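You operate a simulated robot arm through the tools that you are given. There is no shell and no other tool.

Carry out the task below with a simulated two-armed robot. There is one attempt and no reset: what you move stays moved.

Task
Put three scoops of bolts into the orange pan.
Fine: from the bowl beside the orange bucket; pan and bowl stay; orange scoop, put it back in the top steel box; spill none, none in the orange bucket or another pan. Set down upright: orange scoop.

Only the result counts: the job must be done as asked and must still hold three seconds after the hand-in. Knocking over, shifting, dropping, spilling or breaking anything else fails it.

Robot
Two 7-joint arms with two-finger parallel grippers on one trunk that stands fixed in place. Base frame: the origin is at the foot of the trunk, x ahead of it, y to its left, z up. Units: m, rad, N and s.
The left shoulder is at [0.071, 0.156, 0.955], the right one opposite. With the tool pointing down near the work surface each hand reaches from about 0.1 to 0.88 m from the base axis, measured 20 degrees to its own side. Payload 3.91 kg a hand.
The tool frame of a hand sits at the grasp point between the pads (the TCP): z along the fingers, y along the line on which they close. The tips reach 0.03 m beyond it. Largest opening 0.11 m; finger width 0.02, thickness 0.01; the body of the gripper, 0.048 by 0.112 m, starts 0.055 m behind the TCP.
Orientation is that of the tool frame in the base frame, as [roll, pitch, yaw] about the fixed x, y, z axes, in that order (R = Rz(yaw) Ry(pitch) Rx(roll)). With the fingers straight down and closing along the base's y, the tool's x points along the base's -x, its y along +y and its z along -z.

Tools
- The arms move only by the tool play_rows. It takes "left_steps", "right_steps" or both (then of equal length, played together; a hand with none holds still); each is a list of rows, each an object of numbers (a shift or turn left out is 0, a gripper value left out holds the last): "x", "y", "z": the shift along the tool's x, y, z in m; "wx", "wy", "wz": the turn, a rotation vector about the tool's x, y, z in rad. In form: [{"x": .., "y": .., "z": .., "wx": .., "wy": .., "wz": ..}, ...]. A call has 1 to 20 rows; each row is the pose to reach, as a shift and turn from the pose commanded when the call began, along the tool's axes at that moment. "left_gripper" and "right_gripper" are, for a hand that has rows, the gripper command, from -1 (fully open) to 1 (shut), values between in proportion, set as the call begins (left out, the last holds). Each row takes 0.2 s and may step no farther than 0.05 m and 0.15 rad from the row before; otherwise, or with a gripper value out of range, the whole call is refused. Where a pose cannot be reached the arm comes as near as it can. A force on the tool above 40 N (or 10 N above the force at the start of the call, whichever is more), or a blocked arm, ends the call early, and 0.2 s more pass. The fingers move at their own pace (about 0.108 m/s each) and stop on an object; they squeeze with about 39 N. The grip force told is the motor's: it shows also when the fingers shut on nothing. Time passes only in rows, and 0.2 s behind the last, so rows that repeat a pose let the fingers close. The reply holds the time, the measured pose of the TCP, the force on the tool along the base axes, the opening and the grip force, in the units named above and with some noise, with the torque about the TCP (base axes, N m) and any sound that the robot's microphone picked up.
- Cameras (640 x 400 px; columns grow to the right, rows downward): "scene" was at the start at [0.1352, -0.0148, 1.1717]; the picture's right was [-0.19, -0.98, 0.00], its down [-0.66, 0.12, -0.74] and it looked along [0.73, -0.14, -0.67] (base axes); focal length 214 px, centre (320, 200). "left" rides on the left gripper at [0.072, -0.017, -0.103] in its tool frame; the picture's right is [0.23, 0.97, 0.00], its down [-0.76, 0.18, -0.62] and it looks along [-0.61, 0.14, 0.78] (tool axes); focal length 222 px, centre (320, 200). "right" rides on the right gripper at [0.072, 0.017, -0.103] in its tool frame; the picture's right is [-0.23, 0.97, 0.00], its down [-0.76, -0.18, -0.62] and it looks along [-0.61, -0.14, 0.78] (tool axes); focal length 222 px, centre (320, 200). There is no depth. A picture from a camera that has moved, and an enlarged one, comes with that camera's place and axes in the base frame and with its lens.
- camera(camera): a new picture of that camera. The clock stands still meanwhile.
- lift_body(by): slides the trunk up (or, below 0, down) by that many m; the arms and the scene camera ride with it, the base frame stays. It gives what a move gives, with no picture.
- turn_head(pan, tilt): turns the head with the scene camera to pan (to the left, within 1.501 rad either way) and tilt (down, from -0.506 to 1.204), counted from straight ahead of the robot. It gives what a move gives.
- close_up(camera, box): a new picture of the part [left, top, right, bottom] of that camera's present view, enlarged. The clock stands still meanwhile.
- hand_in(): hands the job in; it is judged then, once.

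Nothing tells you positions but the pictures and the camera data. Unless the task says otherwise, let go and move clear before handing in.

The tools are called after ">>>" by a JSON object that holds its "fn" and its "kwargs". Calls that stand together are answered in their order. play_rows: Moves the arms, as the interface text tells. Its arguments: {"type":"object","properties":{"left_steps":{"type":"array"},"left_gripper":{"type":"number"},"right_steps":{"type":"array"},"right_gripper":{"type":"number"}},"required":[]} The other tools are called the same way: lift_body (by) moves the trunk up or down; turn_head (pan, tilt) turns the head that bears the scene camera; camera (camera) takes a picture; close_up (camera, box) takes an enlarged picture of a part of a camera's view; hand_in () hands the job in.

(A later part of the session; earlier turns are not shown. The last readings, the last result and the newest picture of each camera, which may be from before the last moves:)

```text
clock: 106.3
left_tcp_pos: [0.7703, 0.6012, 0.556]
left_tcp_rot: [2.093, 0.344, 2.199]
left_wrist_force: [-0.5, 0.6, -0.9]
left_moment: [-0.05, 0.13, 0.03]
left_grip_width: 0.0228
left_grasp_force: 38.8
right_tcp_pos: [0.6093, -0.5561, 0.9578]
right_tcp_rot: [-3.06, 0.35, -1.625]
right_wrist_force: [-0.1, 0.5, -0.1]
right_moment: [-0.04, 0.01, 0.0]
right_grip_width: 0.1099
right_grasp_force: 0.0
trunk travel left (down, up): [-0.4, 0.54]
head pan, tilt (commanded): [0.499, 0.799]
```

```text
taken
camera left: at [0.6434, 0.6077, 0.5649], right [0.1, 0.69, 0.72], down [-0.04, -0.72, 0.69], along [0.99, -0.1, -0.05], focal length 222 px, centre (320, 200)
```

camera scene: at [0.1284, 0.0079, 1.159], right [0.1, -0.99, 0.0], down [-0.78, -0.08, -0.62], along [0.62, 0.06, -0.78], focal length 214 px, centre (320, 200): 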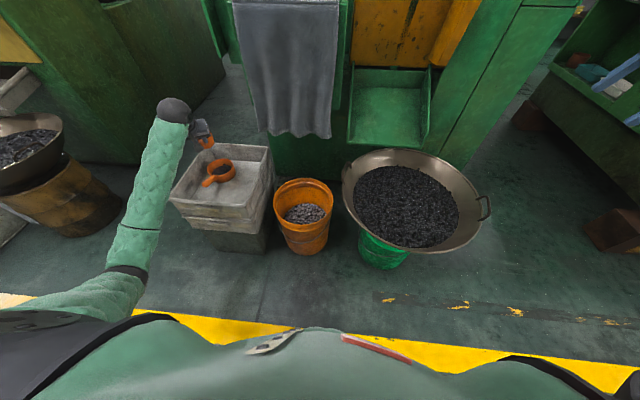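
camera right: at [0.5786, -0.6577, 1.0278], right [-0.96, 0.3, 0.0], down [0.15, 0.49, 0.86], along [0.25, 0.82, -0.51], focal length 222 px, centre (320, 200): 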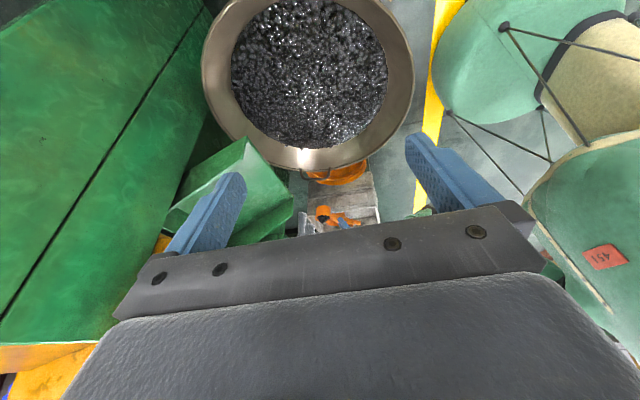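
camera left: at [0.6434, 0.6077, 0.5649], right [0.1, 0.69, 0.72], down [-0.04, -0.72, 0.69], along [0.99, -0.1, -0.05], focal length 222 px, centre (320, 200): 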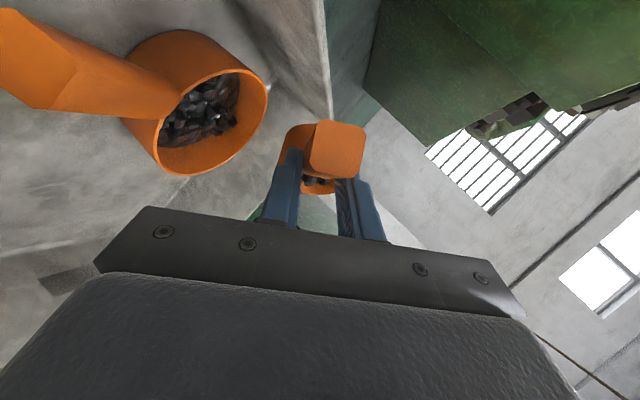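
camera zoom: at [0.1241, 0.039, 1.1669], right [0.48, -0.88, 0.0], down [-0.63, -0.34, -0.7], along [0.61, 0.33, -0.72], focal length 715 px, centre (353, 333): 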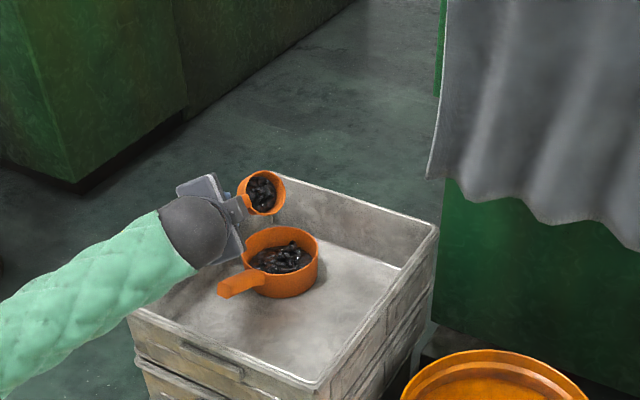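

Bolts are landing well inside the pan again. I finish this pour and let it drain.

>>> {"fn": "play_rows", "kwargs": {"left_steps": [{"x": 0.004, "y": 0.0025, "z": 0.0045, "wx": -0.0418, "wy": -0.0148, "wz": 0.1047}, {"x": 0.0055, "y": 0.0031, "z": 0.0057, "wx": -0.0852, "wy": -0.0253, "wz": 0.2093}, {"x": 0.0048, "y": 0.0032, "z": 0.0058, "wx": -0.1298, "wy": -0.0311, "wz": 0.3137}, {"x": 0.0036, "y": 0.0033, "z": 0.0053, "wx": -0.1755, "wy": -0.0325, "wz": 0.4177}, {"x": 0.0013, "y": 0.0028, "z": 0.0039, "wx": -0.2222, "wy": -0.0292, "wz": 0.5214}, {"x": -0.0007, "y": 0.0018, "z": 0.0017, "wx": -0.2696, "wy": -0.0212, "wz": 0.6245}, {"x": -0.0038, "y": 0.0007, "z": -0.0013, "wx": -0.3172, "wy": -0.0082, "wz": 0.7269}, {"x": -0.0076, "y": -0.0002, "z": -0.0055, "wx": -0.365, "wy": 0.0095, "wz": 0.829}, {"x": -0.0123, "y": -0.0018, "z": -0.0112, "wx": -0.4125, "wy": 0.0324, "wz": 0.9295}, {"x": -0.0173, "y": -0.0025, "z": -0.0174, "wx": -0.4597, "wy": 0.0606, "wz": 1.0292}, {"x": -0.0226, "y": -0.0034, "z": -0.0239, "wx": -0.5067, "wy": 0.0939, "wz": 1.128}, {"x": -0.0284, "y": -0.0048, "z": -0.0304, "wx": -0.5522, "wy": 0.1324, "wz": 1.2255}, {"x": -0.0344, "y": -0.0053, "z": -0.0376, "wx": -0.5964, "wy": 0.1767, "wz": 1.3214}, {"x": -0.0388, "y": -0.0064, "z": -0.043, "wx": -0.6287, "wy": 0.2133, "wz": 1.3919}, {"x": -0.0388, "y": -0.0064, "z": -0.043, "wx": -0.6287, "wy": 0.2133, "wz": 1.3919}, {"x": -0.0388, "y": -0.0064, "z": -0.043, "wx": -0.6287, "wy": 0.2133, "wz": 1.3919}]}}

>>> {"fn": "close_up", "kwargs": {"camera": "scene", "box": [240, 100, 380, 220]}}

```text
clock: 109.7
left_tcp_pos: [0.7556, 0.5524, 0.5815]
left_tcp_rot: [1.333, -1.036, 2.214]
left_wrist_force: [-0.5, -0.5, -1.2]
left_moment: [-0.05, 0.1, -0.02]
left_grip_width: 0.0228
left_grasp_force: 38.7
right_tcp_pos: [0.6086, -0.5549, 0.9576]
right_tcp_rot: [-3.059, 0.35, -1.627]
right_wrist_force: [-0.2, 0.5, -0.4]
right_moment: [0.0, -0.01, 0.01]
right_grip_width: 0.11
right_grasp_force: 0.2
trunk travel left (down, up): [-0.4, 0.54]
head pan, tilt (commanded): [0.499, 0.799]
```

```text
3.33 times, centred on (310, 160) of scene
camera zoom: at [0.124, 0.039, 1.1669], right [0.48, -0.88, 0.0], down [-0.63, -0.34, -0.7], along [0.61, 0.33, -0.72], focal length 715 px, centre (353, 333)
```

zoom: 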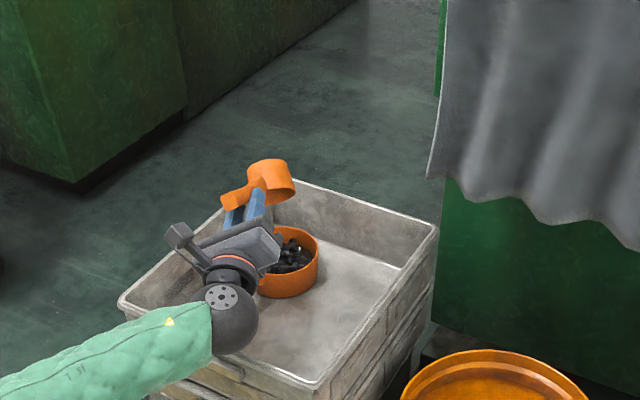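

The second scoop is poured. I bring the scoop level again over the pan along the reversed path.

>>> {"fn": "play_rows", "kwargs": {"left_steps": [{"x": 0.003, "y": -0.007, "z": 0.0073, "wx": 0.0308, "wy": -0.046, "wz": -0.1308}, {"x": 0.0058, "y": -0.0134, "z": 0.0138, "wx": 0.0676, "wy": -0.0883, "wz": -0.2615}, {"x": 0.0085, "y": -0.0198, "z": 0.0203, "wx": 0.1102, "wy": -0.1257, "wz": -0.3917}, {"x": 0.0126, "y": -0.0243, "z": 0.0266, "wx": 0.1585, "wy": -0.1585, "wz": -0.5214}, {"x": 0.0168, "y": -0.029, "z": 0.0326, "wx": 0.212, "wy": -0.1861, "wz": -0.6502}, {"x": 0.0201, "y": -0.0316, "z": 0.0361, "wx": 0.2705, "wy": -0.2076, "wz": -0.778}, {"x": 0.0232, "y": -0.0336, "z": 0.0389, "wx": 0.334, "wy": -0.2233, "wz": -0.9049}, {"x": 0.0261, "y": -0.035, "z": 0.0404, "wx": 0.4015, "wy": -0.2319, "wz": -1.0292}, {"x": 0.0284, "y": -0.035, "z": 0.0407, "wx": 0.4736, "wy": -0.2335, "wz": -1.1523}, {"x": 0.0302, "y": -0.0342, "z": 0.0404, "wx": 0.5495, "wy": -0.2277, "wz": -1.2734}, {"x": 0.0302, "y": -0.0268, "z": 0.0356, "wx": 0.6287, "wy": -0.2133, "wz": -1.3917}, {"x": 0.0301, "y": -0.0194, "z": 0.0309, "wx": 0.7109, "wy": -0.1904, "wz": -1.5076}, {"x": 0.0304, "y": -0.0129, "z": 0.0265, "wx": 0.7956, "wy": -0.1584, "wz": -1.6198}, {"x": 0.0304, "y": -0.0056, "z": 0.0217, "wx": 0.8823, "wy": -0.1163, "wz": -1.7286}, {"x": 0.0303, "y": 0.0018, "z": 0.0169, "wx": 0.9706, "wy": -0.0636, "wz": -1.8328}, {"x": 0.03, "y": 0.009, "z": 0.0144, "wx": 1.0594, "wy": 0.0, "wz": -1.9329}, {"x": 0.029, "y": 0.0172, "z": 0.0123, "wx": 1.1483, "wy": 0.0753, "wz": -2.0272}, {"x": 0.0284, "y": 0.0247, "z": 0.0106, "wx": 1.2363, "wy": 0.1627, "wz": -2.116}, {"x": 0.0278, "y": 0.0322, "z": 0.0089, "wx": 1.3223, "wy": 0.263, "wz": -2.1976}, {"x": 0.0281, "y": 0.0402, "z": 0.0074, "wx": 1.4055, "wy": 0.3767, "wz": -2.2717}]}}

>>> {"fn": "close_up", "kwargs": {"camera": "scene", "box": [240, 100, 380, 220]}}

>>> {"fn": "camera", "kwargs": {"camera": "left"}}

```text
clock: 113.9
left_tcp_pos: [0.7655, 0.5342, 0.6273]
left_tcp_rot: [-3.14, 0.583, -2.703]
left_wrist_force: [-0.8, 0.7, -0.3]
left_moment: [-0.03, 0.06, -0.02]
left_grip_width: 0.0228
left_grasp_force: 39.4
right_tcp_pos: [0.6107, -0.5554, 0.9572]
right_tcp_rot: [-3.061, 0.349, -1.626]
right_wrist_force: [-0.3, 0.2, 0.5]
right_moment: [-0.05, 0.01, -0.01]
right_grip_width: 0.1098
right_grasp_force: 0.1
trunk travel left (down, up): [-0.4, 0.54]
head pan, tilt (commanded): [0.499, 0.799]
```

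```text
3.33 times, centred on (310, 160) of scene
camera zoom: at [0.1241, 0.0388, 1.1668], right [0.48, -0.88, 0.0], down [-0.63, -0.34, -0.7], along [0.61, 0.33, -0.72], focal length 715 px, centre (353, 333)
```

zoom: 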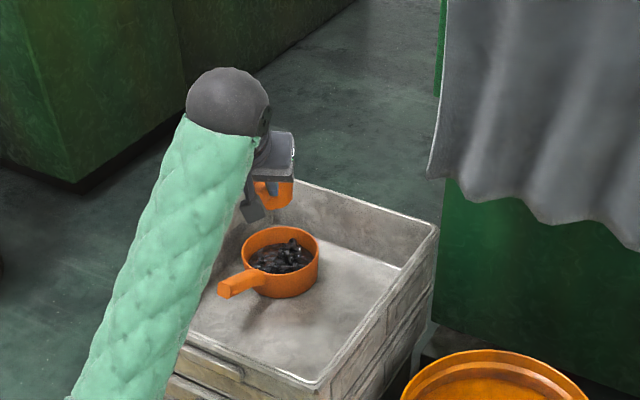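

```text
taken
camera left: at [0.6671, 0.468, 0.674], right [-0.58, 0.8, -0.13], down [0.19, 0.29, 0.94], along [0.79, 0.53, -0.32], focal length 222 px, centre (320, 200)
```

left: 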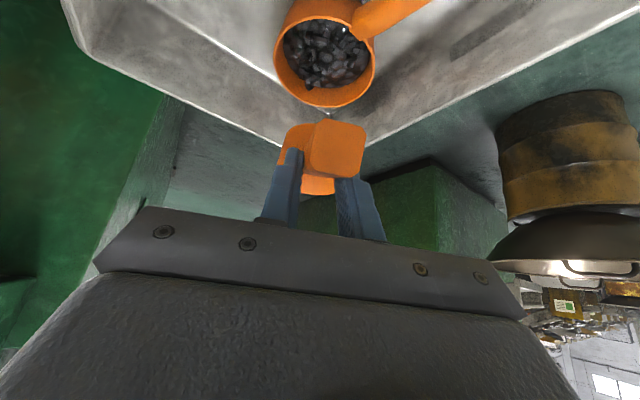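

The pan is about half full, with nothing outside it. Back to the bowl for the third scoop.

>>> {"fn": "play_rows", "kwargs": {"left_steps": [{"x": 0.0181, "y": -0.0155, "z": -0.0239, "wx": 0.0374, "wz": 0.0566}, {"x": 0.0438, "y": -0.0367, "z": -0.0529, "wx": 0.0747, "wz": 0.1131}, {"x": 0.0695, "y": -0.0579, "z": -0.0818, "wx": 0.1121, "wz": 0.1697}, {"x": 0.0959, "y": -0.0857, "z": -0.1053, "wx": 0.1494, "wz": 0.2262}, {"x": 0.1213, "y": -0.1156, "z": -0.1221, "wx": 0.1868, "wz": 0.2828}, {"x": 0.144, "y": -0.1504, "z": -0.1371, "wx": 0.2242, "wz": 0.3393}, {"x": 0.1648, "y": -0.1873, "z": -0.1508, "wx": 0.2615, "wz": 0.3959}, {"x": 0.1848, "y": -0.2269, "z": -0.164, "wx": 0.2989, "wz": 0.4524}, {"x": 0.2035, "y": -0.2682, "z": -0.1764, "wx": 0.3362, "wz": 0.509}, {"x": 0.2204, "y": -0.3117, "z": -0.1876, "wx": 0.3736, "wz": 0.5655}, {"x": 0.2373, "y": -0.3552, "z": -0.1988, "wx": 0.411, "wz": 0.6221}, {"x": 0.2542, "y": -0.3988, "z": -0.21, "wx": 0.4483, "wz": 0.6786}, {"x": 0.2711, "y": -0.4423, "z": -0.2211, "wx": 0.4857, "wz": 0.7352}, {"x": 0.2865, "y": -0.4867, "z": -0.2313, "wx": 0.523, "wz": 0.7917}, {"x": 0.3, "y": -0.531, "z": -0.2402, "wx": 0.5604, "wz": 0.8483}, {"x": 0.3114, "y": -0.5721, "z": -0.2477, "wx": 0.5978, "wz": 0.9048}, {"x": 0.3199, "y": -0.6081, "z": -0.2533, "wx": 0.6351, "wz": 0.9614}, {"x": 0.3252, "y": -0.636, "z": -0.2569, "wx": 0.6725, "wz": 1.0179}, {"x": 0.3267, "y": -0.6517, "z": -0.2578, "wx": 0.6725, "wz": 1.0179}, {"x": 0.3255, "y": -0.6557, "z": -0.2571, "wx": 0.6725, "wz": 1.0179}]}}

>>> {"fn": "close_up", "kwargs": {"camera": "right", "box": [200, 0, 440, 200]}}

>>> {"fn": "close_up", "kwargs": {"camera": "scene", "box": [240, 130, 400, 290]}}

```text
clock: 118.1
left_tcp_pos: [0.6677, -0.2371, 0.6632]
left_tcp_rot: [-3.142, 0.585, 2.358]
left_wrist_force: [-1.0, -0.3, -0.4]
left_moment: [0.04, 0.05, -0.03]
left_grip_width: 0.0228
left_grasp_force: 39.0
right_tcp_pos: [0.6097, -0.5559, 0.9582]
right_tcp_rot: [-3.057, 0.35, -1.627]
right_wrist_force: [-1.0, 0.0, 0.1]
right_moment: [0.0, 0.0, -0.01]
right_grip_width: 0.1096
right_grasp_force: 0.1
trunk travel left (down, up): [-0.4, 0.54]
head pan, tilt (commanded): [0.499, 0.799]
```

```text
2.00 times, centred on (320, 100) of right
camera zoom: at [0.5785, -0.6579, 1.0277], right [-0.96, 0.3, 0.0], down [0.15, 0.49, 0.86], along [0.25, 0.82, -0.51], focal length 444 px, centre (320, 400)
```

zoom: 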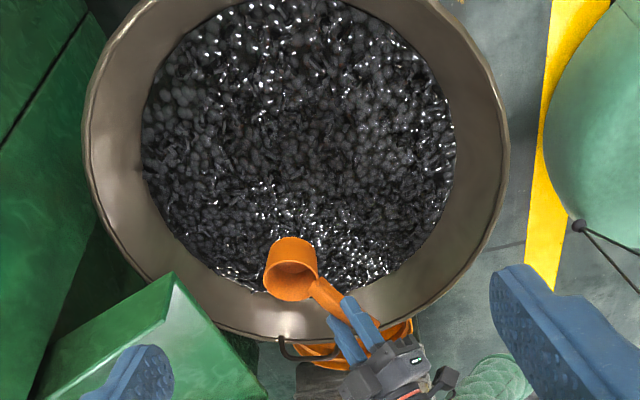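

```text
2.50 times, centred on (320, 210) of scene
camera zoom: at [0.1241, 0.0386, 1.1669], right [0.48, -0.88, 0.0], down [-0.63, -0.34, -0.7], along [0.61, 0.33, -0.72], focal length 536 px, centre (320, 175)
```

zoom: 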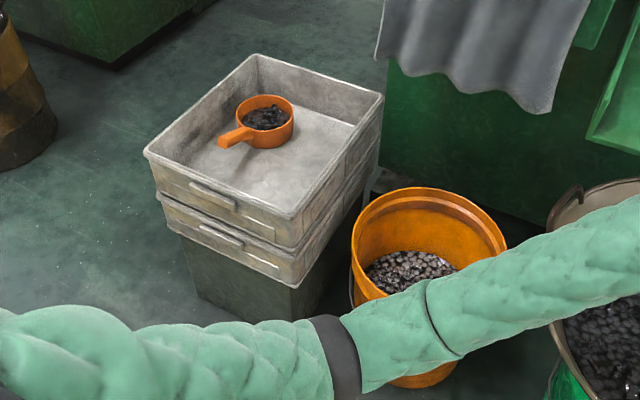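

Empty and clean. Third scoop: tip and lower into a slightly fresher patch of the bowl.

>>> {"fn": "play_rows", "kwargs": {"left_steps": [{"wy": 0.1437, "x": 0.004, "y": -0.006, "z": 0.006}, {"wy": 0.2875, "x": 0.008, "y": -0.012, "z": 0.012}, {"wy": 0.4312, "x": 0.012, "y": -0.018, "z": 0.019}, {"wy": 0.575, "x": 0.017, "y": -0.024, "z": 0.025}, {"wy": 0.7187, "x": 0.021, "y": -0.03, "z": 0.031}, {"wy": 0.8625, "x": 0.025, "y": -0.036, "z": 0.037}, {"wy": 1.0062, "x": 0.029, "y": -0.042, "z": 0.044}, {"wy": 1.15, "x": 0.033, "y": -0.045, "z": 0.05}, {"wy": 1.15, "x": 0.033, "y": -0.045, "z": 0.05}]}}

>>> {"fn": "play_rows", "kwargs": {"left_steps": [{"x": -0.0054, "z": 0.0084}, {"x": -0.0107, "z": 0.0169}, {"x": -0.0161, "z": 0.0253}, {"x": -0.0214, "z": 0.0338}, {"x": -0.0268, "z": 0.0422}, {"x": -0.0268, "z": 0.0422}]}}

>>> {"fn": "close_up", "kwargs": {"camera": "right", "box": [240, 40, 440, 220]}}

```text
clock: 120.1
left_tcp_pos: [0.6363, -0.2662, 0.6029]
left_tcp_rot: [-3.14, -0.568, 2.357]
left_wrist_force: [-0.1, 0.7, -0.6]
left_moment: [-0.03, -0.04, -0.01]
left_grip_width: 0.0228
left_grasp_force: 39.0
right_tcp_pos: [0.6095, -0.5553, 0.9579]
right_tcp_rot: [-3.058, 0.348, -1.627]
right_wrist_force: [0.5, 0.6, -0.5]
right_moment: [-0.03, 0.01, -0.02]
right_grip_width: 0.1098
right_grasp_force: 0.1
trunk travel left (down, up): [-0.4, 0.54]
head pan, tilt (commanded): [0.499, 0.799]
```

```text
clock: 121.5
left_tcp_pos: [0.6355, -0.2661, 0.5534]
left_tcp_rot: [-3.138, -0.565, 2.357]
left_wrist_force: [-0.1, -0.4, -0.9]
left_moment: [-0.01, -0.06, 0.02]
left_grip_width: 0.0227
left_grasp_force: 39.4
right_tcp_pos: [0.6094, -0.5563, 0.9579]
right_tcp_rot: [-3.057, 0.352, -1.627]
right_wrist_force: [0.1, 0.0, 0.4]
right_moment: [0.02, 0.04, 0.02]
right_grip_width: 0.11
right_grasp_force: 0.0
trunk travel left (down, up): [-0.4, 0.54]
head pan, tilt (commanded): [0.499, 0.799]
```

```text
2.22 times, centred on (340, 130) of right
camera zoom: at [0.5786, -0.6579, 1.0277], right [-0.96, 0.3, 0.0], down [0.15, 0.49, 0.86], along [0.25, 0.82, -0.51], focal length 494 px, centre (276, 356)
```

zoom: 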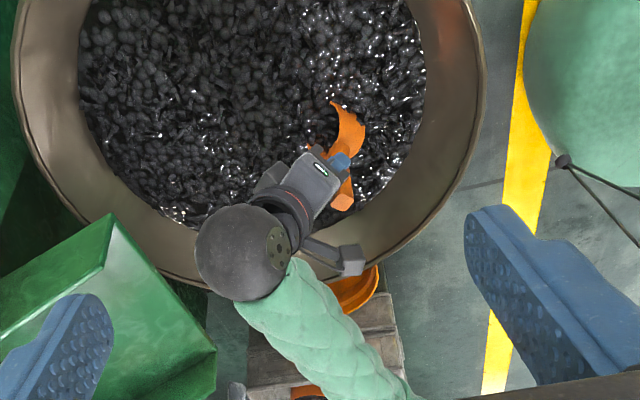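

The lip is in the bolts. I sweep to level and lift.

>>> {"fn": "play_rows", "kwargs": {"left_steps": [{"x": -0.0069, "z": 0.0015, "wy": -0.128}, {"x": -0.0127, "z": 0.0014, "wy": -0.256}, {"x": -0.0181, "z": 0.0004, "wy": -0.384}, {"x": -0.0249, "z": 0.002, "wy": -0.511}, {"x": -0.0276, "z": 0.0062, "wy": -0.639}, {"x": -0.0319, "z": 0.0129, "wy": -0.767}, {"x": -0.0373, "z": 0.0214, "wy": -0.895}, {"x": -0.0426, "z": 0.0298, "wy": -1.022}, {"x": -0.048, "z": 0.0383, "wy": -1.15}, {"x": -0.048, "z": 0.0383, "wy": -1.15}]}}

>>> {"fn": "play_rows", "kwargs": {"left_steps": [{"x": -0.0055, "z": -0.0083}, {"x": -0.0138, "z": -0.0209}, {"x": -0.022, "z": -0.0334}, {"x": -0.0303, "z": -0.0459}, {"x": -0.0386, "z": -0.0584}, {"x": -0.0468, "z": -0.0709}, {"x": -0.0551, "z": -0.0834}, {"x": -0.0551, "z": -0.0834}]}}

>>> {"fn": "close_up", "kwargs": {"camera": "right", "box": [240, 60, 400, 200]}}

>>> {"fn": "close_up", "kwargs": {"camera": "right", "box": [285, 80, 365, 140]}}

```text
clock: 123.7
left_tcp_pos: [0.6517, -0.2803, 0.4944]
left_tcp_rot: [-3.14, 0.586, 2.358]
left_wrist_force: [-0.2, 0.2, -1.9]
left_moment: [0.12, 0.09, 0.04]
left_grip_width: 0.023
left_grasp_force: 38.5
right_tcp_pos: [0.6095, -0.5557, 0.9578]
right_tcp_rot: [-3.06, 0.349, -1.627]
right_wrist_force: [-0.4, 0.0, -0.4]
right_moment: [-0.02, 0.03, 0.0]
right_grip_width: 0.1101
right_grasp_force: 0.1
trunk travel left (down, up): [-0.4, 0.54]
head pan, tilt (commanded): [0.499, 0.799]
```

```text
clock: 125.5
left_tcp_pos: [0.6516, -0.2817, 0.595]
left_tcp_rot: [-3.141, 0.587, 2.358]
left_wrist_force: [0.4, -0.5, -1.6]
left_moment: [0.1, 0.12, -0.02]
left_grip_width: 0.0228
left_grasp_force: 39.4
right_tcp_pos: [0.6098, -0.5568, 0.9569]
right_tcp_rot: [-3.06, 0.348, -1.627]
right_wrist_force: [0.4, -0.4, -0.3]
right_moment: [0.0, -0.01, -0.02]
right_grip_width: 0.11
right_grasp_force: 0.2
trunk travel left (down, up): [-0.4, 0.54]
head pan, tilt (commanded): [0.499, 0.799]
```

```text
2.86 times, centred on (320, 130) of right
camera zoom: at [0.5787, -0.6579, 1.0276], right [-0.96, 0.3, 0.0], down [0.15, 0.49, 0.86], along [0.25, 0.82, -0.51], focal length 635 px, centre (320, 400)
```

zoom: 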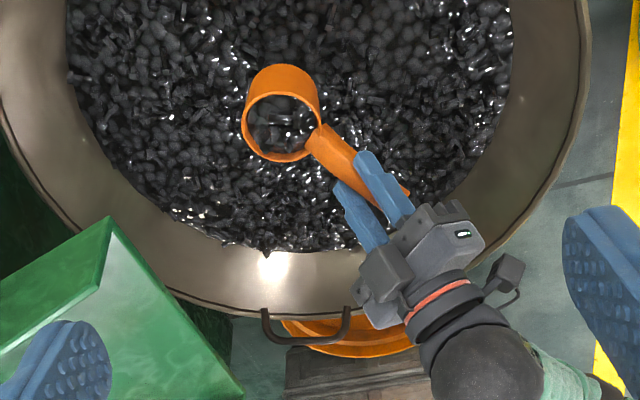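

```text
6.67 times, centred on (325, 110) of right
camera zoom: at [0.5787, -0.6579, 1.0276], right [-0.96, 0.3, 0.0], down [0.15, 0.49, 0.86], along [0.25, 0.82, -0.51], focal length 1481 px, centre (287, 800)
```

zoom: 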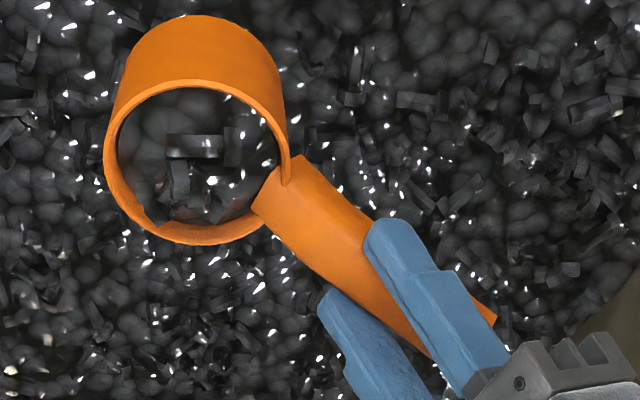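

The third scoop is full and level too. I carry it back along the same safe path.

>>> {"fn": "play_rows", "kwargs": {"left_steps": [{"x": -0.0083, "z": -0.0125}, {"x": -0.022, "z": -0.0334}, {"x": -0.0375, "z": -0.0567}, {"x": -0.0321, "y": 0.0059, "z": -0.0603, "wx": -0.0075, "wz": -0.0114}, {"x": -0.0213, "y": 0.0176, "z": -0.0674, "wx": -0.0225, "wz": -0.0341}, {"x": -0.0051, "y": 0.0352, "z": -0.0781, "wx": -0.0451, "wz": -0.0683}, {"x": 0.0164, "y": 0.0587, "z": -0.0923, "wx": -0.0751, "wz": -0.1137}, {"x": 0.038, "y": 0.0822, "z": -0.1066, "wx": -0.1052, "wz": -0.1592}, {"x": 0.0595, "y": 0.1056, "z": -0.1208, "wx": -0.1352, "wz": -0.2047}, {"x": 0.0811, "y": 0.1291, "z": -0.1351, "wx": -0.1653, "wz": -0.2502}, {"x": 0.1027, "y": 0.1526, "z": -0.1494, "wx": -0.1954, "wz": -0.2957}, {"x": 0.1242, "y": 0.176, "z": -0.1636, "wx": -0.2254, "wz": -0.3412}, {"x": 0.1458, "y": 0.1995, "z": -0.1779, "wx": -0.2555, "wz": -0.3867}, {"x": 0.1673, "y": 0.223, "z": -0.1921, "wx": -0.2855, "wz": -0.4321}, {"x": 0.1835, "y": 0.2406, "z": -0.2028, "wx": -0.3081, "wz": -0.4663}, {"x": 0.1943, "y": 0.2523, "z": -0.2099, "wx": -0.3231, "wz": -0.489}, {"x": 0.1997, "y": 0.2582, "z": -0.2135, "wx": -0.3306, "wz": -0.5004}, {"x": 0.1997, "y": 0.2582, "z": -0.2135, "wx": -0.3306, "wz": -0.5004}]}}

>>> {"fn": "play_rows", "kwargs": {"left_steps": [{"x": 0.0012, "y": 0.0079, "z": -0.0008, "wx": -0.019, "wz": -0.0288}, {"x": 0.0038, "y": 0.0246, "z": -0.0025, "wx": -0.038, "wz": -0.0575}, {"x": 0.006, "y": 0.0495, "z": -0.004, "wx": -0.057, "wz": -0.0863}, {"x": 0.0095, "y": 0.0823, "z": -0.0062, "wx": -0.076, "wz": -0.1151}, {"x": 0.0122, "y": 0.1163, "z": -0.0081, "wx": -0.095, "wz": -0.1439}, {"x": 0.0141, "y": 0.1504, "z": -0.0093, "wx": -0.1141, "wz": -0.1726}, {"x": 0.0153, "y": 0.1848, "z": -0.0101, "wx": -0.1331, "wz": -0.2014}, {"x": 0.0156, "y": 0.2193, "z": -0.0103, "wx": -0.1521, "wz": -0.2302}, {"x": 0.0141, "y": 0.2532, "z": -0.0093, "wx": -0.1711, "wz": -0.259}, {"x": 0.01, "y": 0.2867, "z": -0.0066, "wx": -0.1901, "wz": -0.2877}, {"x": 0.0041, "y": 0.3195, "z": -0.0027, "wx": -0.2091, "wz": -0.3165}, {"x": -0.0038, "y": 0.3508, "z": 0.0025, "wx": -0.2281, "wz": -0.3453}, {"x": -0.0129, "y": 0.3793, "z": 0.0086, "wx": -0.2471, "wz": -0.374}, {"x": -0.0227, "y": 0.4039, "z": 0.015, "wx": -0.2661, "wz": -0.4028}, {"x": -0.0315, "y": 0.4232, "z": 0.0209, "wx": -0.2851, "wz": -0.4316}, {"x": -0.0387, "y": 0.437, "z": 0.0256, "wx": -0.3042, "wz": -0.4604}, {"x": -0.0425, "y": 0.445, "z": 0.0281, "wx": -0.3232, "wz": -0.4891}, {"x": -0.0437, "y": 0.4483, "z": 0.0289, "wx": -0.3422, "wz": -0.5179}, {"x": -0.0437, "y": 0.4483, "z": 0.0289, "wx": -0.3422, "wz": -0.5179}]}}

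>>> {"fn": "close_up", "kwargs": {"camera": "scene", "box": [230, 100, 410, 280]}}

>>> {"fn": "close_up", "kwargs": {"camera": "left", "box": [250, 0, 410, 220]}}

```text
clock: 129.3
left_tcp_pos: [0.633, 0.102, 0.662]
left_tcp_rot: [-3.139, 0.585, 2.96]
left_wrist_force: [-0.5, 0.5, -1.8]
left_moment: [0.02, 0.13, -0.02]
left_grip_width: 0.0229
left_grasp_force: 38.9
right_tcp_pos: [0.6078, -0.5558, 0.957]
right_tcp_rot: [-3.058, 0.349, -1.625]
right_wrist_force: [0.3, 0.0, 0.2]
right_moment: [0.01, -0.02, -0.04]
right_grip_width: 0.1099
right_grasp_force: 0.0
trunk travel left (down, up): [-0.4, 0.54]
head pan, tilt (commanded): [0.499, 0.799]
```

```text
clock: 133.3
left_tcp_pos: [0.7666, 0.5354, 0.6617]
left_tcp_rot: [-3.141, 0.582, -2.704]
left_wrist_force: [-1.1, -0.5, -1.7]
left_moment: [-0.03, 0.12, 0.0]
left_grip_width: 0.0227
left_grasp_force: 38.6
right_tcp_pos: [0.6094, -0.5562, 0.9574]
right_tcp_rot: [-3.056, 0.35, -1.627]
right_wrist_force: [-0.6, 0.0, -0.3]
right_moment: [0.0, 0.01, 0.03]
right_grip_width: 0.1097
right_grasp_force: 0.0
trunk travel left (down, up): [-0.4, 0.54]
head pan, tilt (commanded): [0.499, 0.799]
```

```text
2.22 times, centred on (320, 190) of scene
camera zoom: at [0.1241, 0.039, 1.1669], right [0.48, -0.88, 0.0], down [-0.63, -0.34, -0.7], along [0.61, 0.33, -0.72], focal length 477 px, centre (320, 222)
```

zoom: 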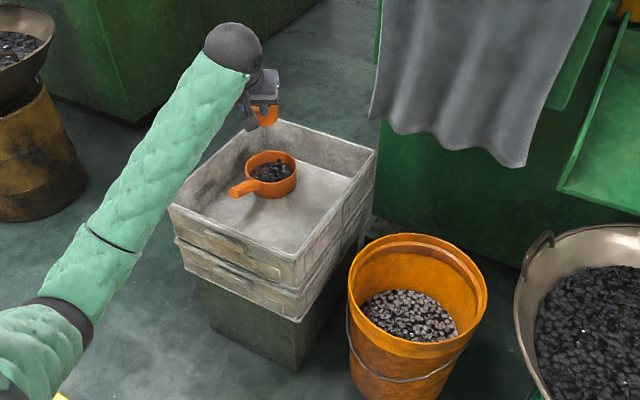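

```text
1.82 times, centred on (330, 110) of left
camera zoom: at [0.6666, 0.4688, 0.7091], right [-0.58, 0.8, -0.13], down [0.19, 0.29, 0.94], along [0.79, 0.52, -0.32], focal length 404 px, centre (302, 364)
```

zoom: 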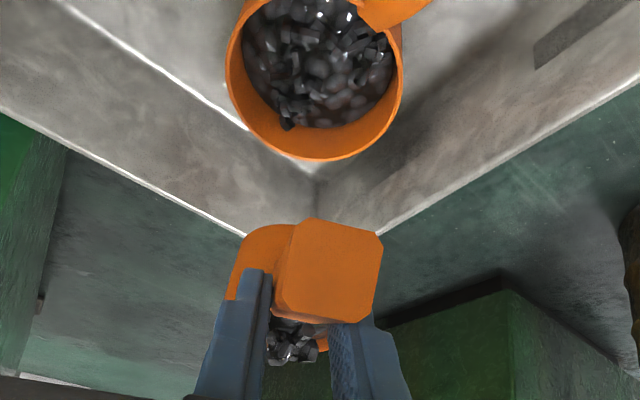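

Full scoop over the pan, everything clean. I lower and do the third pour the same way.

>>> {"fn": "play_rows", "kwargs": {"left_steps": [{"x": 0.0078, "z": 0.0118}, {"x": 0.0203, "z": 0.0307}, {"x": 0.0328, "z": 0.0497}, {"x": 0.0421, "z": 0.0638}, {"x": 0.0468, "z": 0.0709}, {"x": 0.0468, "z": 0.0709}]}}

>>> {"fn": "play_rows", "kwargs": {"left_steps": [{"x": 0.0, "y": 0.0067, "z": 0.0036, "wx": -0.0036, "wy": -0.0553, "wz": 0.1308}, {"x": -0.0001, "y": 0.0135, "z": 0.0073, "wx": -0.0145, "wy": -0.1102, "wz": 0.2615}, {"x": -0.0001, "y": 0.0203, "z": 0.0109, "wx": -0.0326, "wy": -0.164, "wz": 0.3917}, {"x": -0.0006, "y": 0.028, "z": 0.0147, "wx": -0.058, "wy": -0.2165, "wz": 0.5214}, {"x": -0.001, "y": 0.0343, "z": 0.0186, "wx": -0.0907, "wy": -0.2672, "wz": 0.6502}, {"x": -0.0046, "y": 0.0407, "z": 0.0234, "wx": -0.1305, "wy": -0.315, "wz": 0.778}, {"x": -0.0078, "y": 0.0471, "z": 0.0279, "wx": -0.1776, "wy": -0.3603, "wz": 0.9049}, {"x": -0.0107, "y": 0.0527, "z": 0.0322, "wx": -0.2319, "wy": -0.4015, "wz": 1.0292}, {"x": -0.0139, "y": 0.059, "z": 0.0368, "wx": -0.2934, "wy": -0.439, "wz": 1.1523}, {"x": -0.0139, "y": 0.059, "z": 0.0368, "wx": -0.2934, "wy": -0.439, "wz": 1.1523}]}}

>>> {"fn": "close_up", "kwargs": {"camera": "scene", "box": [240, 100, 380, 220]}}

>>> {"fn": "camera", "kwargs": {"camera": "left"}}

```text
clock: 134.7
left_tcp_pos: [0.7654, 0.5326, 0.5775]
left_tcp_rot: [3.141, 0.583, -2.704]
left_wrist_force: [-0.9, 0.7, -1.9]
left_moment: [-0.06, 0.06, -0.01]
left_grip_width: 0.0227
left_grasp_force: 38.7
right_tcp_pos: [0.6094, -0.5547, 0.9582]
right_tcp_rot: [-3.059, 0.348, -1.628]
right_wrist_force: [0.4, -0.3, 0.9]
right_moment: [0.03, 0.04, -0.01]
right_grip_width: 0.1101
right_grasp_force: 0.1
trunk travel left (down, up): [-0.4, 0.54]
head pan, tilt (commanded): [0.499, 0.799]
```

```text
clock: 136.9
left_tcp_pos: [0.7677, 0.602, 0.5533]
left_tcp_rot: [2.092, 0.344, 2.2]
left_wrist_force: [0.0, -0.1, -2.1]
left_moment: [0.0, 0.17, -0.03]
left_grip_width: 0.0228
left_grasp_force: 38.6
right_tcp_pos: [0.6087, -0.5556, 0.9585]
right_tcp_rot: [-3.058, 0.349, -1.628]
right_wrist_force: [0.5, -0.2, -0.7]
right_moment: [0.01, -0.01, -0.01]
right_grip_width: 0.11
right_grasp_force: 0.0
trunk travel left (down, up): [-0.4, 0.54]
head pan, tilt (commanded): [0.499, 0.799]
```

```text
3.33 times, centred on (310, 160) of scene
camera zoom: at [0.1241, 0.039, 1.1669], right [0.48, -0.88, 0.0], down [-0.63, -0.34, -0.7], along [0.61, 0.33, -0.72], focal length 715 px, centre (353, 333)
```

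zoom: 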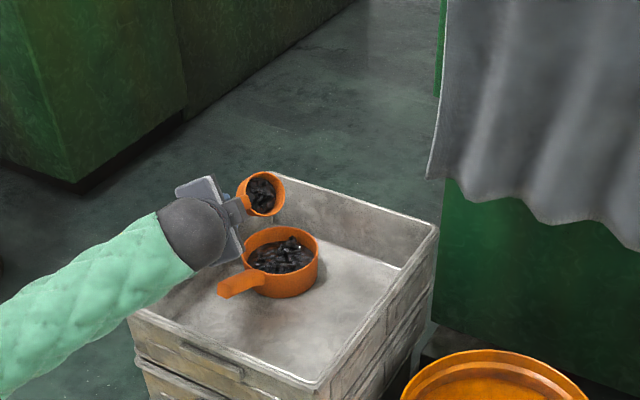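

```text
taken
camera left: at [0.6415, 0.6083, 0.5633], right [0.1, 0.69, 0.72], down [-0.04, -0.72, 0.69], along [0.99, -0.1, -0.05], focal length 222 px, centre (320, 200)
```

left: 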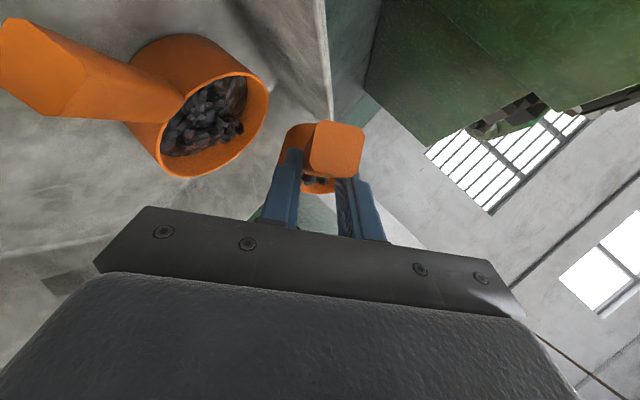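

Still all landing inside the pan. I complete the third pour and hold to drain.

>>> {"fn": "play_rows", "kwargs": {"left_steps": [{"x": 0.004, "y": 0.0025, "z": 0.0045, "wx": -0.0418, "wy": -0.0148, "wz": 0.1047}, {"x": 0.0055, "y": 0.0031, "z": 0.0057, "wx": -0.0852, "wy": -0.0253, "wz": 0.2093}, {"x": 0.0048, "y": 0.0032, "z": 0.0058, "wx": -0.1298, "wy": -0.0311, "wz": 0.3137}, {"x": 0.0036, "y": 0.0033, "z": 0.0053, "wx": -0.1755, "wy": -0.0325, "wz": 0.4177}, {"x": 0.0013, "y": 0.0028, "z": 0.0039, "wx": -0.2222, "wy": -0.0292, "wz": 0.5214}, {"x": -0.0007, "y": 0.0018, "z": 0.0017, "wx": -0.2696, "wy": -0.0212, "wz": 0.6245}, {"x": -0.0038, "y": 0.0007, "z": -0.0013, "wx": -0.3172, "wy": -0.0082, "wz": 0.7269}, {"x": -0.0076, "y": -0.0002, "z": -0.0055, "wx": -0.365, "wy": 0.0095, "wz": 0.829}, {"x": -0.0123, "y": -0.0018, "z": -0.0112, "wx": -0.4125, "wy": 0.0324, "wz": 0.9295}, {"x": -0.0173, "y": -0.0025, "z": -0.0174, "wx": -0.4597, "wy": 0.0606, "wz": 1.0292}, {"x": -0.0226, "y": -0.0034, "z": -0.0239, "wx": -0.5067, "wy": 0.0939, "wz": 1.128}, {"x": -0.0284, "y": -0.0048, "z": -0.0304, "wx": -0.5522, "wy": 0.1324, "wz": 1.2255}, {"x": -0.0344, "y": -0.0053, "z": -0.0376, "wx": -0.5964, "wy": 0.1767, "wz": 1.3214}, {"x": -0.0388, "y": -0.0064, "z": -0.043, "wx": -0.6287, "wy": 0.2133, "wz": 1.3919}, {"x": -0.0388, "y": -0.0064, "z": -0.043, "wx": -0.6287, "wy": 0.2133, "wz": 1.3919}, {"x": -0.0388, "y": -0.0064, "z": -0.043, "wx": -0.6287, "wy": 0.2133, "wz": 1.3919}, {"x": -0.0388, "y": -0.0064, "z": -0.043, "wx": -0.6287, "wy": 0.2133, "wz": 1.3919}]}}

>>> {"fn": "play_rows", "kwargs": {"left_steps": [{"x": 0.003, "y": -0.007, "z": 0.0073, "wx": 0.0308, "wy": -0.046, "wz": -0.1308}, {"x": 0.0058, "y": -0.0134, "z": 0.0138, "wx": 0.0676, "wy": -0.0883, "wz": -0.2615}, {"x": 0.0085, "y": -0.0198, "z": 0.0203, "wx": 0.1102, "wy": -0.1257, "wz": -0.3917}, {"x": 0.0126, "y": -0.0243, "z": 0.0266, "wx": 0.1585, "wy": -0.1585, "wz": -0.5214}, {"x": 0.0168, "y": -0.029, "z": 0.0326, "wx": 0.212, "wy": -0.1861, "wz": -0.6502}, {"x": 0.0201, "y": -0.0316, "z": 0.0361, "wx": 0.2705, "wy": -0.2076, "wz": -0.778}, {"x": 0.0232, "y": -0.0336, "z": 0.0389, "wx": 0.334, "wy": -0.2233, "wz": -0.9049}, {"x": 0.0261, "y": -0.035, "z": 0.0404, "wx": 0.4015, "wy": -0.2319, "wz": -1.0292}, {"x": 0.0284, "y": -0.035, "z": 0.0407, "wx": 0.4736, "wy": -0.2335, "wz": -1.1523}, {"x": 0.0302, "y": -0.0342, "z": 0.0404, "wx": 0.5495, "wy": -0.2277, "wz": -1.2734}, {"x": 0.0302, "y": -0.0268, "z": 0.0356, "wx": 0.6287, "wy": -0.2133, "wz": -1.3917}, {"x": 0.0301, "y": -0.0194, "z": 0.0309, "wx": 0.7109, "wy": -0.1904, "wz": -1.5076}, {"x": 0.0304, "y": -0.0129, "z": 0.0265, "wx": 0.7956, "wy": -0.1584, "wz": -1.6198}, {"x": 0.0304, "y": -0.0056, "z": 0.0217, "wx": 0.8823, "wy": -0.1163, "wz": -1.7286}, {"x": 0.0303, "y": 0.0018, "z": 0.0169, "wx": 0.9706, "wy": -0.0636, "wz": -1.8328}, {"x": 0.03, "y": 0.009, "z": 0.0144, "wx": 1.0594, "wy": 0.0, "wz": -1.9329}, {"x": 0.029, "y": 0.0172, "z": 0.0123, "wx": 1.1483, "wy": 0.0753, "wz": -2.0272}, {"x": 0.0284, "y": 0.0247, "z": 0.0106, "wx": 1.2363, "wy": 0.1627, "wz": -2.116}, {"x": 0.0278, "y": 0.0322, "z": 0.0089, "wx": 1.3223, "wy": 0.263, "wz": -2.1976}, {"x": 0.0281, "y": 0.0402, "z": 0.0074, "wx": 1.4055, "wy": 0.3767, "wz": -2.2717}]}}

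>>> {"fn": "close_up", "kwargs": {"camera": "scene", "box": [240, 100, 380, 220]}}

>>> {"fn": "camera", "kwargs": {"camera": "left"}}

```text
clock: 140.5
left_tcp_pos: [0.7538, 0.5525, 0.5838]
left_tcp_rot: [1.333, -1.035, 2.211]
left_wrist_force: [0.3, 0.3, -1.1]
left_moment: [-0.05, 0.02, -0.01]
left_grip_width: 0.0229
left_grasp_force: 38.7
right_tcp_pos: [0.608, -0.5547, 0.9572]
right_tcp_rot: [-3.058, 0.348, -1.627]
right_wrist_force: [0.6, -0.4, 0.4]
right_moment: [0.01, 0.0, -0.01]
right_grip_width: 0.1101
right_grasp_force: 0.0
trunk travel left (down, up): [-0.4, 0.54]
head pan, tilt (commanded): [0.499, 0.799]
```

```text
clock: 144.7
left_tcp_pos: [0.7664, 0.5345, 0.6293]
left_tcp_rot: [-3.139, 0.583, -2.701]
left_wrist_force: [-0.3, 0.5, -1.3]
left_moment: [-0.01, 0.05, -0.03]
left_grip_width: 0.023
left_grasp_force: 38.8
right_tcp_pos: [0.6095, -0.556, 0.9577]
right_tcp_rot: [-3.059, 0.349, -1.626]
right_wrist_force: [0.1, 0.8, 0.6]
right_moment: [-0.01, -0.01, 0.0]
right_grip_width: 0.11
right_grasp_force: 0.0
trunk travel left (down, up): [-0.4, 0.54]
head pan, tilt (commanded): [0.499, 0.799]
```

```text
3.33 times, centred on (310, 160) of scene
camera zoom: at [0.1241, 0.0388, 1.1668], right [0.48, -0.88, 0.0], down [-0.63, -0.34, -0.7], along [0.61, 0.33, -0.72], focal length 715 px, centre (353, 333)
```

zoom: 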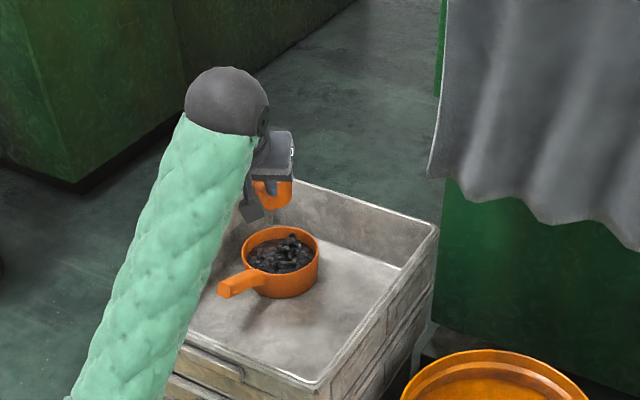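

```text
taken
camera left: at [0.666, 0.4686, 0.675], right [-0.59, 0.8, -0.13], down [0.19, 0.29, 0.94], along [0.79, 0.53, -0.32], focal length 222 px, centre (320, 200)
```

left: 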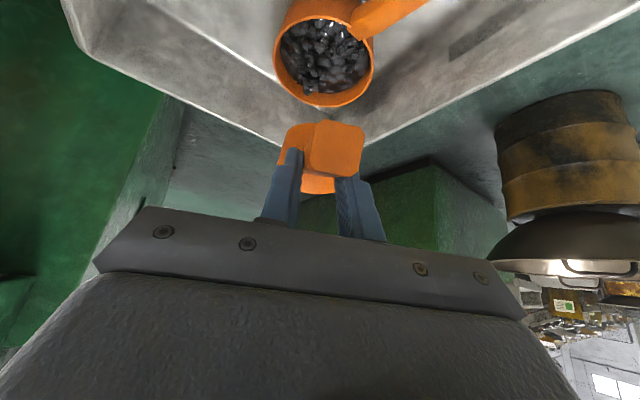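

Three scoops are in the pan and the scoop reads empty. Now I return it: move to above its original spot, turning it back straight.

>>> {"fn": "play_rows", "kwargs": {"left_steps": [{"x": 0.0101, "y": -0.0118, "z": -0.0097, "wx": 0.04, "wz": 0.0606}, {"x": 0.0202, "y": -0.0236, "z": -0.0193, "wx": 0.0801, "wz": 0.1212}, {"x": 0.0303, "y": -0.0354, "z": -0.029, "wx": 0.1201, "wz": 0.1818}, {"x": 0.0403, "y": -0.0471, "z": -0.0387, "wx": 0.1601, "wz": 0.2424}, {"x": 0.0504, "y": -0.0589, "z": -0.0483, "wx": 0.2002, "wz": 0.303}, {"x": 0.0605, "y": -0.0707, "z": -0.058, "wx": 0.2402, "wz": 0.3636}, {"x": 0.0605, "y": -0.0707, "z": -0.058, "wx": 0.2402, "wz": 0.3636}]}}

>>> {"fn": "camera", "kwargs": {"camera": "left"}}

>>> {"fn": "close_up", "kwargs": {"camera": "scene", "box": [240, 100, 380, 220]}}

```text
clock: 146.3
left_tcp_pos: [0.7197, 0.434, 0.6413]
left_tcp_rot: [-3.14, 0.583, -3.139]
left_wrist_force: [0.1, -0.1, -1.7]
left_moment: [0.02, 0.03, -0.02]
left_grip_width: 0.0228
left_grasp_force: 38.6
right_tcp_pos: [0.6096, -0.5556, 0.9564]
right_tcp_rot: [-3.058, 0.349, -1.626]
right_wrist_force: [0.7, 0.0, 0.6]
right_moment: [-0.02, 0.02, 0.01]
right_grip_width: 0.1101
right_grasp_force: 0.1
trunk travel left (down, up): [-0.4, 0.54]
head pan, tilt (commanded): [0.499, 0.799]
```

```text
taken
camera left: at [0.602, 0.4169, 0.6871], right [-0.19, 0.97, -0.13], down [0.29, 0.18, 0.94], along [0.94, 0.14, -0.32], focal length 222 px, centre (320, 200)
```

left: 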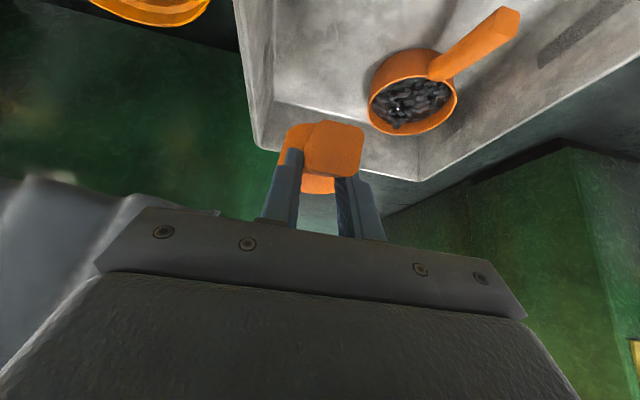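

```text
3.33 times, centred on (310, 160) of scene
camera zoom: at [0.1241, 0.0389, 1.1669], right [0.48, -0.88, 0.0], down [-0.63, -0.34, -0.7], along [0.61, 0.33, -0.72], focal length 715 px, centre (353, 333)
```

zoom: 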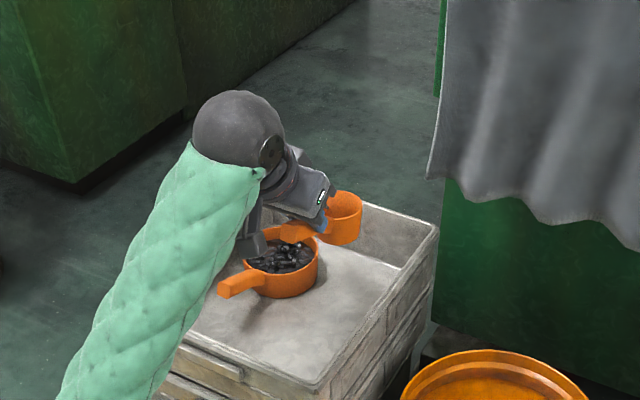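

The scoop is over its original place. I lower it to just above the box floor.

>>> {"fn": "play_rows", "kwargs": {"left_steps": [{"x": 0.0138, "z": 0.0209}, {"x": 0.0303, "z": 0.0459}, {"x": 0.0468, "z": 0.0709}, {"x": 0.0634, "z": 0.0959}, {"x": 0.0771, "z": 0.1168}, {"x": 0.0854, "z": 0.1293}, {"x": 0.0909, "z": 0.1376}, {"x": 0.0909, "z": 0.1376}]}}

>>> {"fn": "close_up", "kwargs": {"camera": "scene", "box": [250, 120, 360, 220]}}

>>> {"fn": "camera", "kwargs": {"camera": "left"}}

```text
clock: 148.1
left_tcp_pos: [0.7205, 0.435, 0.4775]
left_tcp_rot: [-3.139, 0.583, -3.141]
left_wrist_force: [0.0, 0.3, -1.2]
left_moment: [-0.03, 0.09, -0.04]
left_grip_width: 0.0224
left_grasp_force: 38.8
right_tcp_pos: [0.6089, -0.5555, 0.9572]
right_tcp_rot: [-3.058, 0.349, -1.626]
right_wrist_force: [-0.2, 0.1, 0.3]
right_moment: [-0.01, 0.02, -0.03]
right_grip_width: 0.1099
right_grasp_force: 0.1
trunk travel left (down, up): [-0.4, 0.54]
head pan, tilt (commanded): [0.499, 0.799]
```

```text
4.00 times, centred on (305, 170) of scene
camera zoom: at [0.124, 0.0389, 1.1669], right [0.48, -0.88, 0.0], down [-0.63, -0.34, -0.7], along [0.61, 0.33, -0.72], focal length 858 px, centre (380, 320)
```

zoom: 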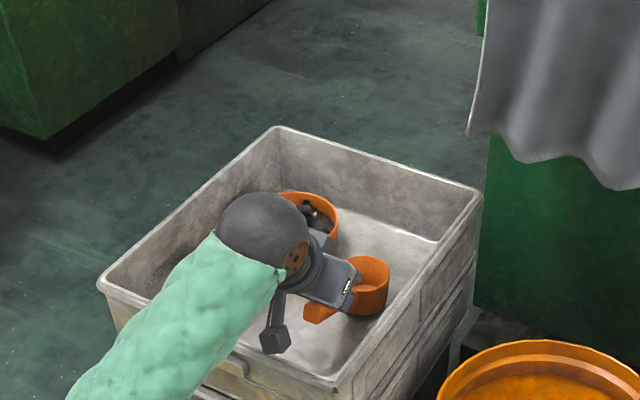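

```text
taken
camera left: at [0.6036, 0.4175, 0.5231], right [-0.19, 0.97, -0.13], down [0.29, 0.18, 0.94], along [0.94, 0.14, -0.32], focal length 222 px, centre (320, 200)
```

left: 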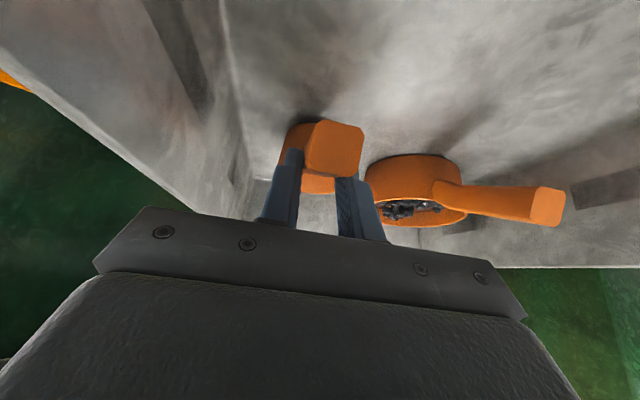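

About 14 mm above its original height. I lower the rest in millimetre steps, watching for contact.

>>> {"fn": "play_rows", "kwargs": {"left_steps": [{"x": 0.0022, "z": 0.0033}, {"x": 0.0044, "z": 0.0067}, {"x": 0.0055, "z": 0.0083}, {"x": 0.0061, "z": 0.0092}, {"x": 0.0066, "z": 0.01}, {"x": 0.0066, "z": 0.01}]}}

>>> {"fn": "close_up", "kwargs": {"camera": "scene", "box": [280, 150, 350, 210]}}

```text
clock: 149.5
left_tcp_pos: [0.7205, 0.4345, 0.4676]
left_tcp_rot: [-3.141, 0.584, -3.141]
left_wrist_force: [-4.2, 0.3, 14.1]
left_moment: [0.04, -1.1, 0.03]
left_grip_width: 0.023
left_grasp_force: 39.1
right_tcp_pos: [0.6084, -0.5557, 0.958]
right_tcp_rot: [-3.056, 0.351, -1.627]
right_wrist_force: [-0.1, 0.7, 0.1]
right_moment: [0.01, -0.01, 0.0]
right_grip_width: 0.11
right_grasp_force: 0.0
trunk travel left (down, up): [-0.4, 0.54]
head pan, tilt (commanded): [0.499, 0.799]
```

```text
6.67 times, centred on (315, 180) of scene
camera zoom: at [0.1229, 0.0384, 1.1671], right [0.48, -0.88, 0.0], down [-0.63, -0.34, -0.7], along [0.61, 0.33, -0.72], focal length 1430 px, centre (353, 333)
```

zoom: 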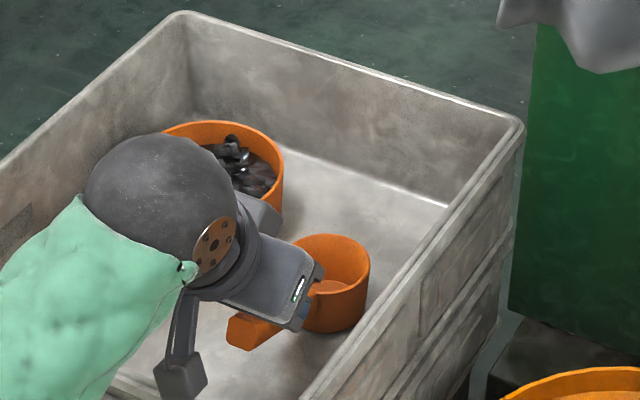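

Contact: 14 N upward, so the scoop is resting on the box floor. I ease off 2 mm to unload it, then open the gripper to the earlier half-open width.

>>> {"fn": "play_rows", "kwargs": {"left_steps": [{"x": -0.0006, "z": -0.0008}, {"x": -0.0009, "z": -0.0014}, {"x": -0.0009, "z": -0.0014}]}}

>>> {"fn": "play_rows", "kwargs": {"left_steps": [{"z": 0.0}, {"z": 0.0}, {"z": 0.0}, {"z": 0.0}], "left_gripper": 0.0}}

>>> {"fn": "camera", "kwargs": {"camera": "left"}}

>>> {"fn": "close_up", "kwargs": {"camera": "scene", "box": [280, 150, 350, 210]}}

```text
clock: 150.3
left_tcp_pos: [0.721, 0.4341, 0.4686]
left_tcp_rot: [-3.139, 0.583, -3.141]
left_wrist_force: [-0.6, 2.0, 4.3]
left_moment: [0.1, -0.36, 0.13]
left_grip_width: 0.0228
left_grasp_force: 39.6
right_tcp_pos: [0.6099, -0.5558, 0.9571]
right_tcp_rot: [-3.057, 0.348, -1.625]
right_wrist_force: [0.0, 0.9, -0.4]
right_moment: [-0.03, 0.01, 0.02]
right_grip_width: 0.1101
right_grasp_force: 0.0
trunk travel left (down, up): [-0.4, 0.54]
head pan, tilt (commanded): [0.499, 0.799]
```

```text
clock: 151.3
left_tcp_pos: [0.7212, 0.4342, 0.4677]
left_tcp_rot: [-3.14, 0.582, -3.14]
left_wrist_force: [-0.6, -0.2, -0.4]
left_moment: [0.03, 0.02, 0.0]
left_grip_width: 0.055
left_grasp_force: 0.0
right_tcp_pos: [0.6095, -0.5567, 0.9577]
right_tcp_rot: [-3.06, 0.348, -1.626]
right_wrist_force: [1.1, 0.6, -0.3]
right_moment: [0.03, 0.0, 0.02]
right_grip_width: 0.11
right_grasp_force: 0.0
trunk travel left (down, up): [-0.4, 0.54]
head pan, tilt (commanded): [0.499, 0.799]
```

```text
taken
camera left: at [0.6035, 0.4164, 0.5145], right [-0.19, 0.97, -0.13], down [0.29, 0.18, 0.94], along [0.94, 0.14, -0.32], focal length 222 px, centre (320, 200)
```

left: 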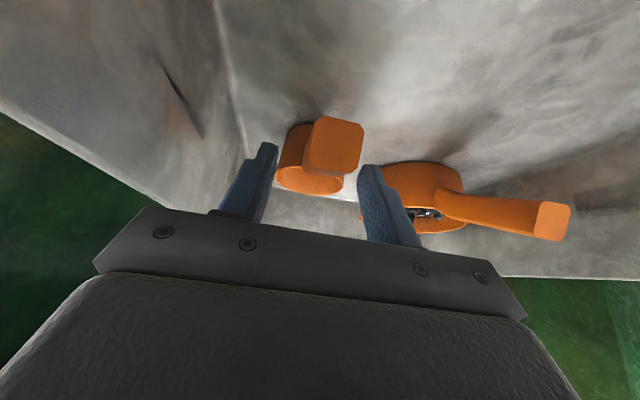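

```text
6.67 times, centred on (315, 180) of scene
camera zoom: at [0.1239, 0.0389, 1.1669], right [0.48, -0.88, 0.0], down [-0.63, -0.34, -0.7], along [0.61, 0.33, -0.72], focal length 1430 px, centre (353, 333)
```

zoom: 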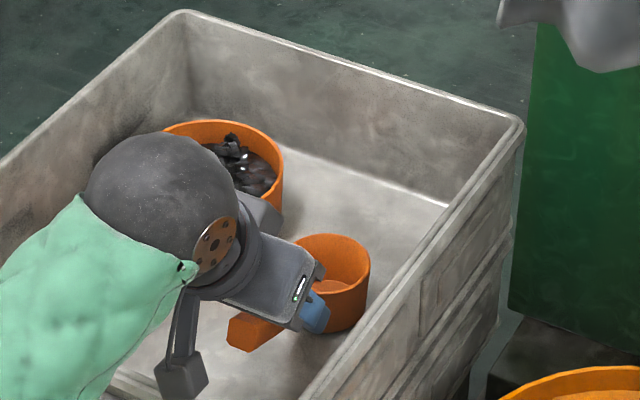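

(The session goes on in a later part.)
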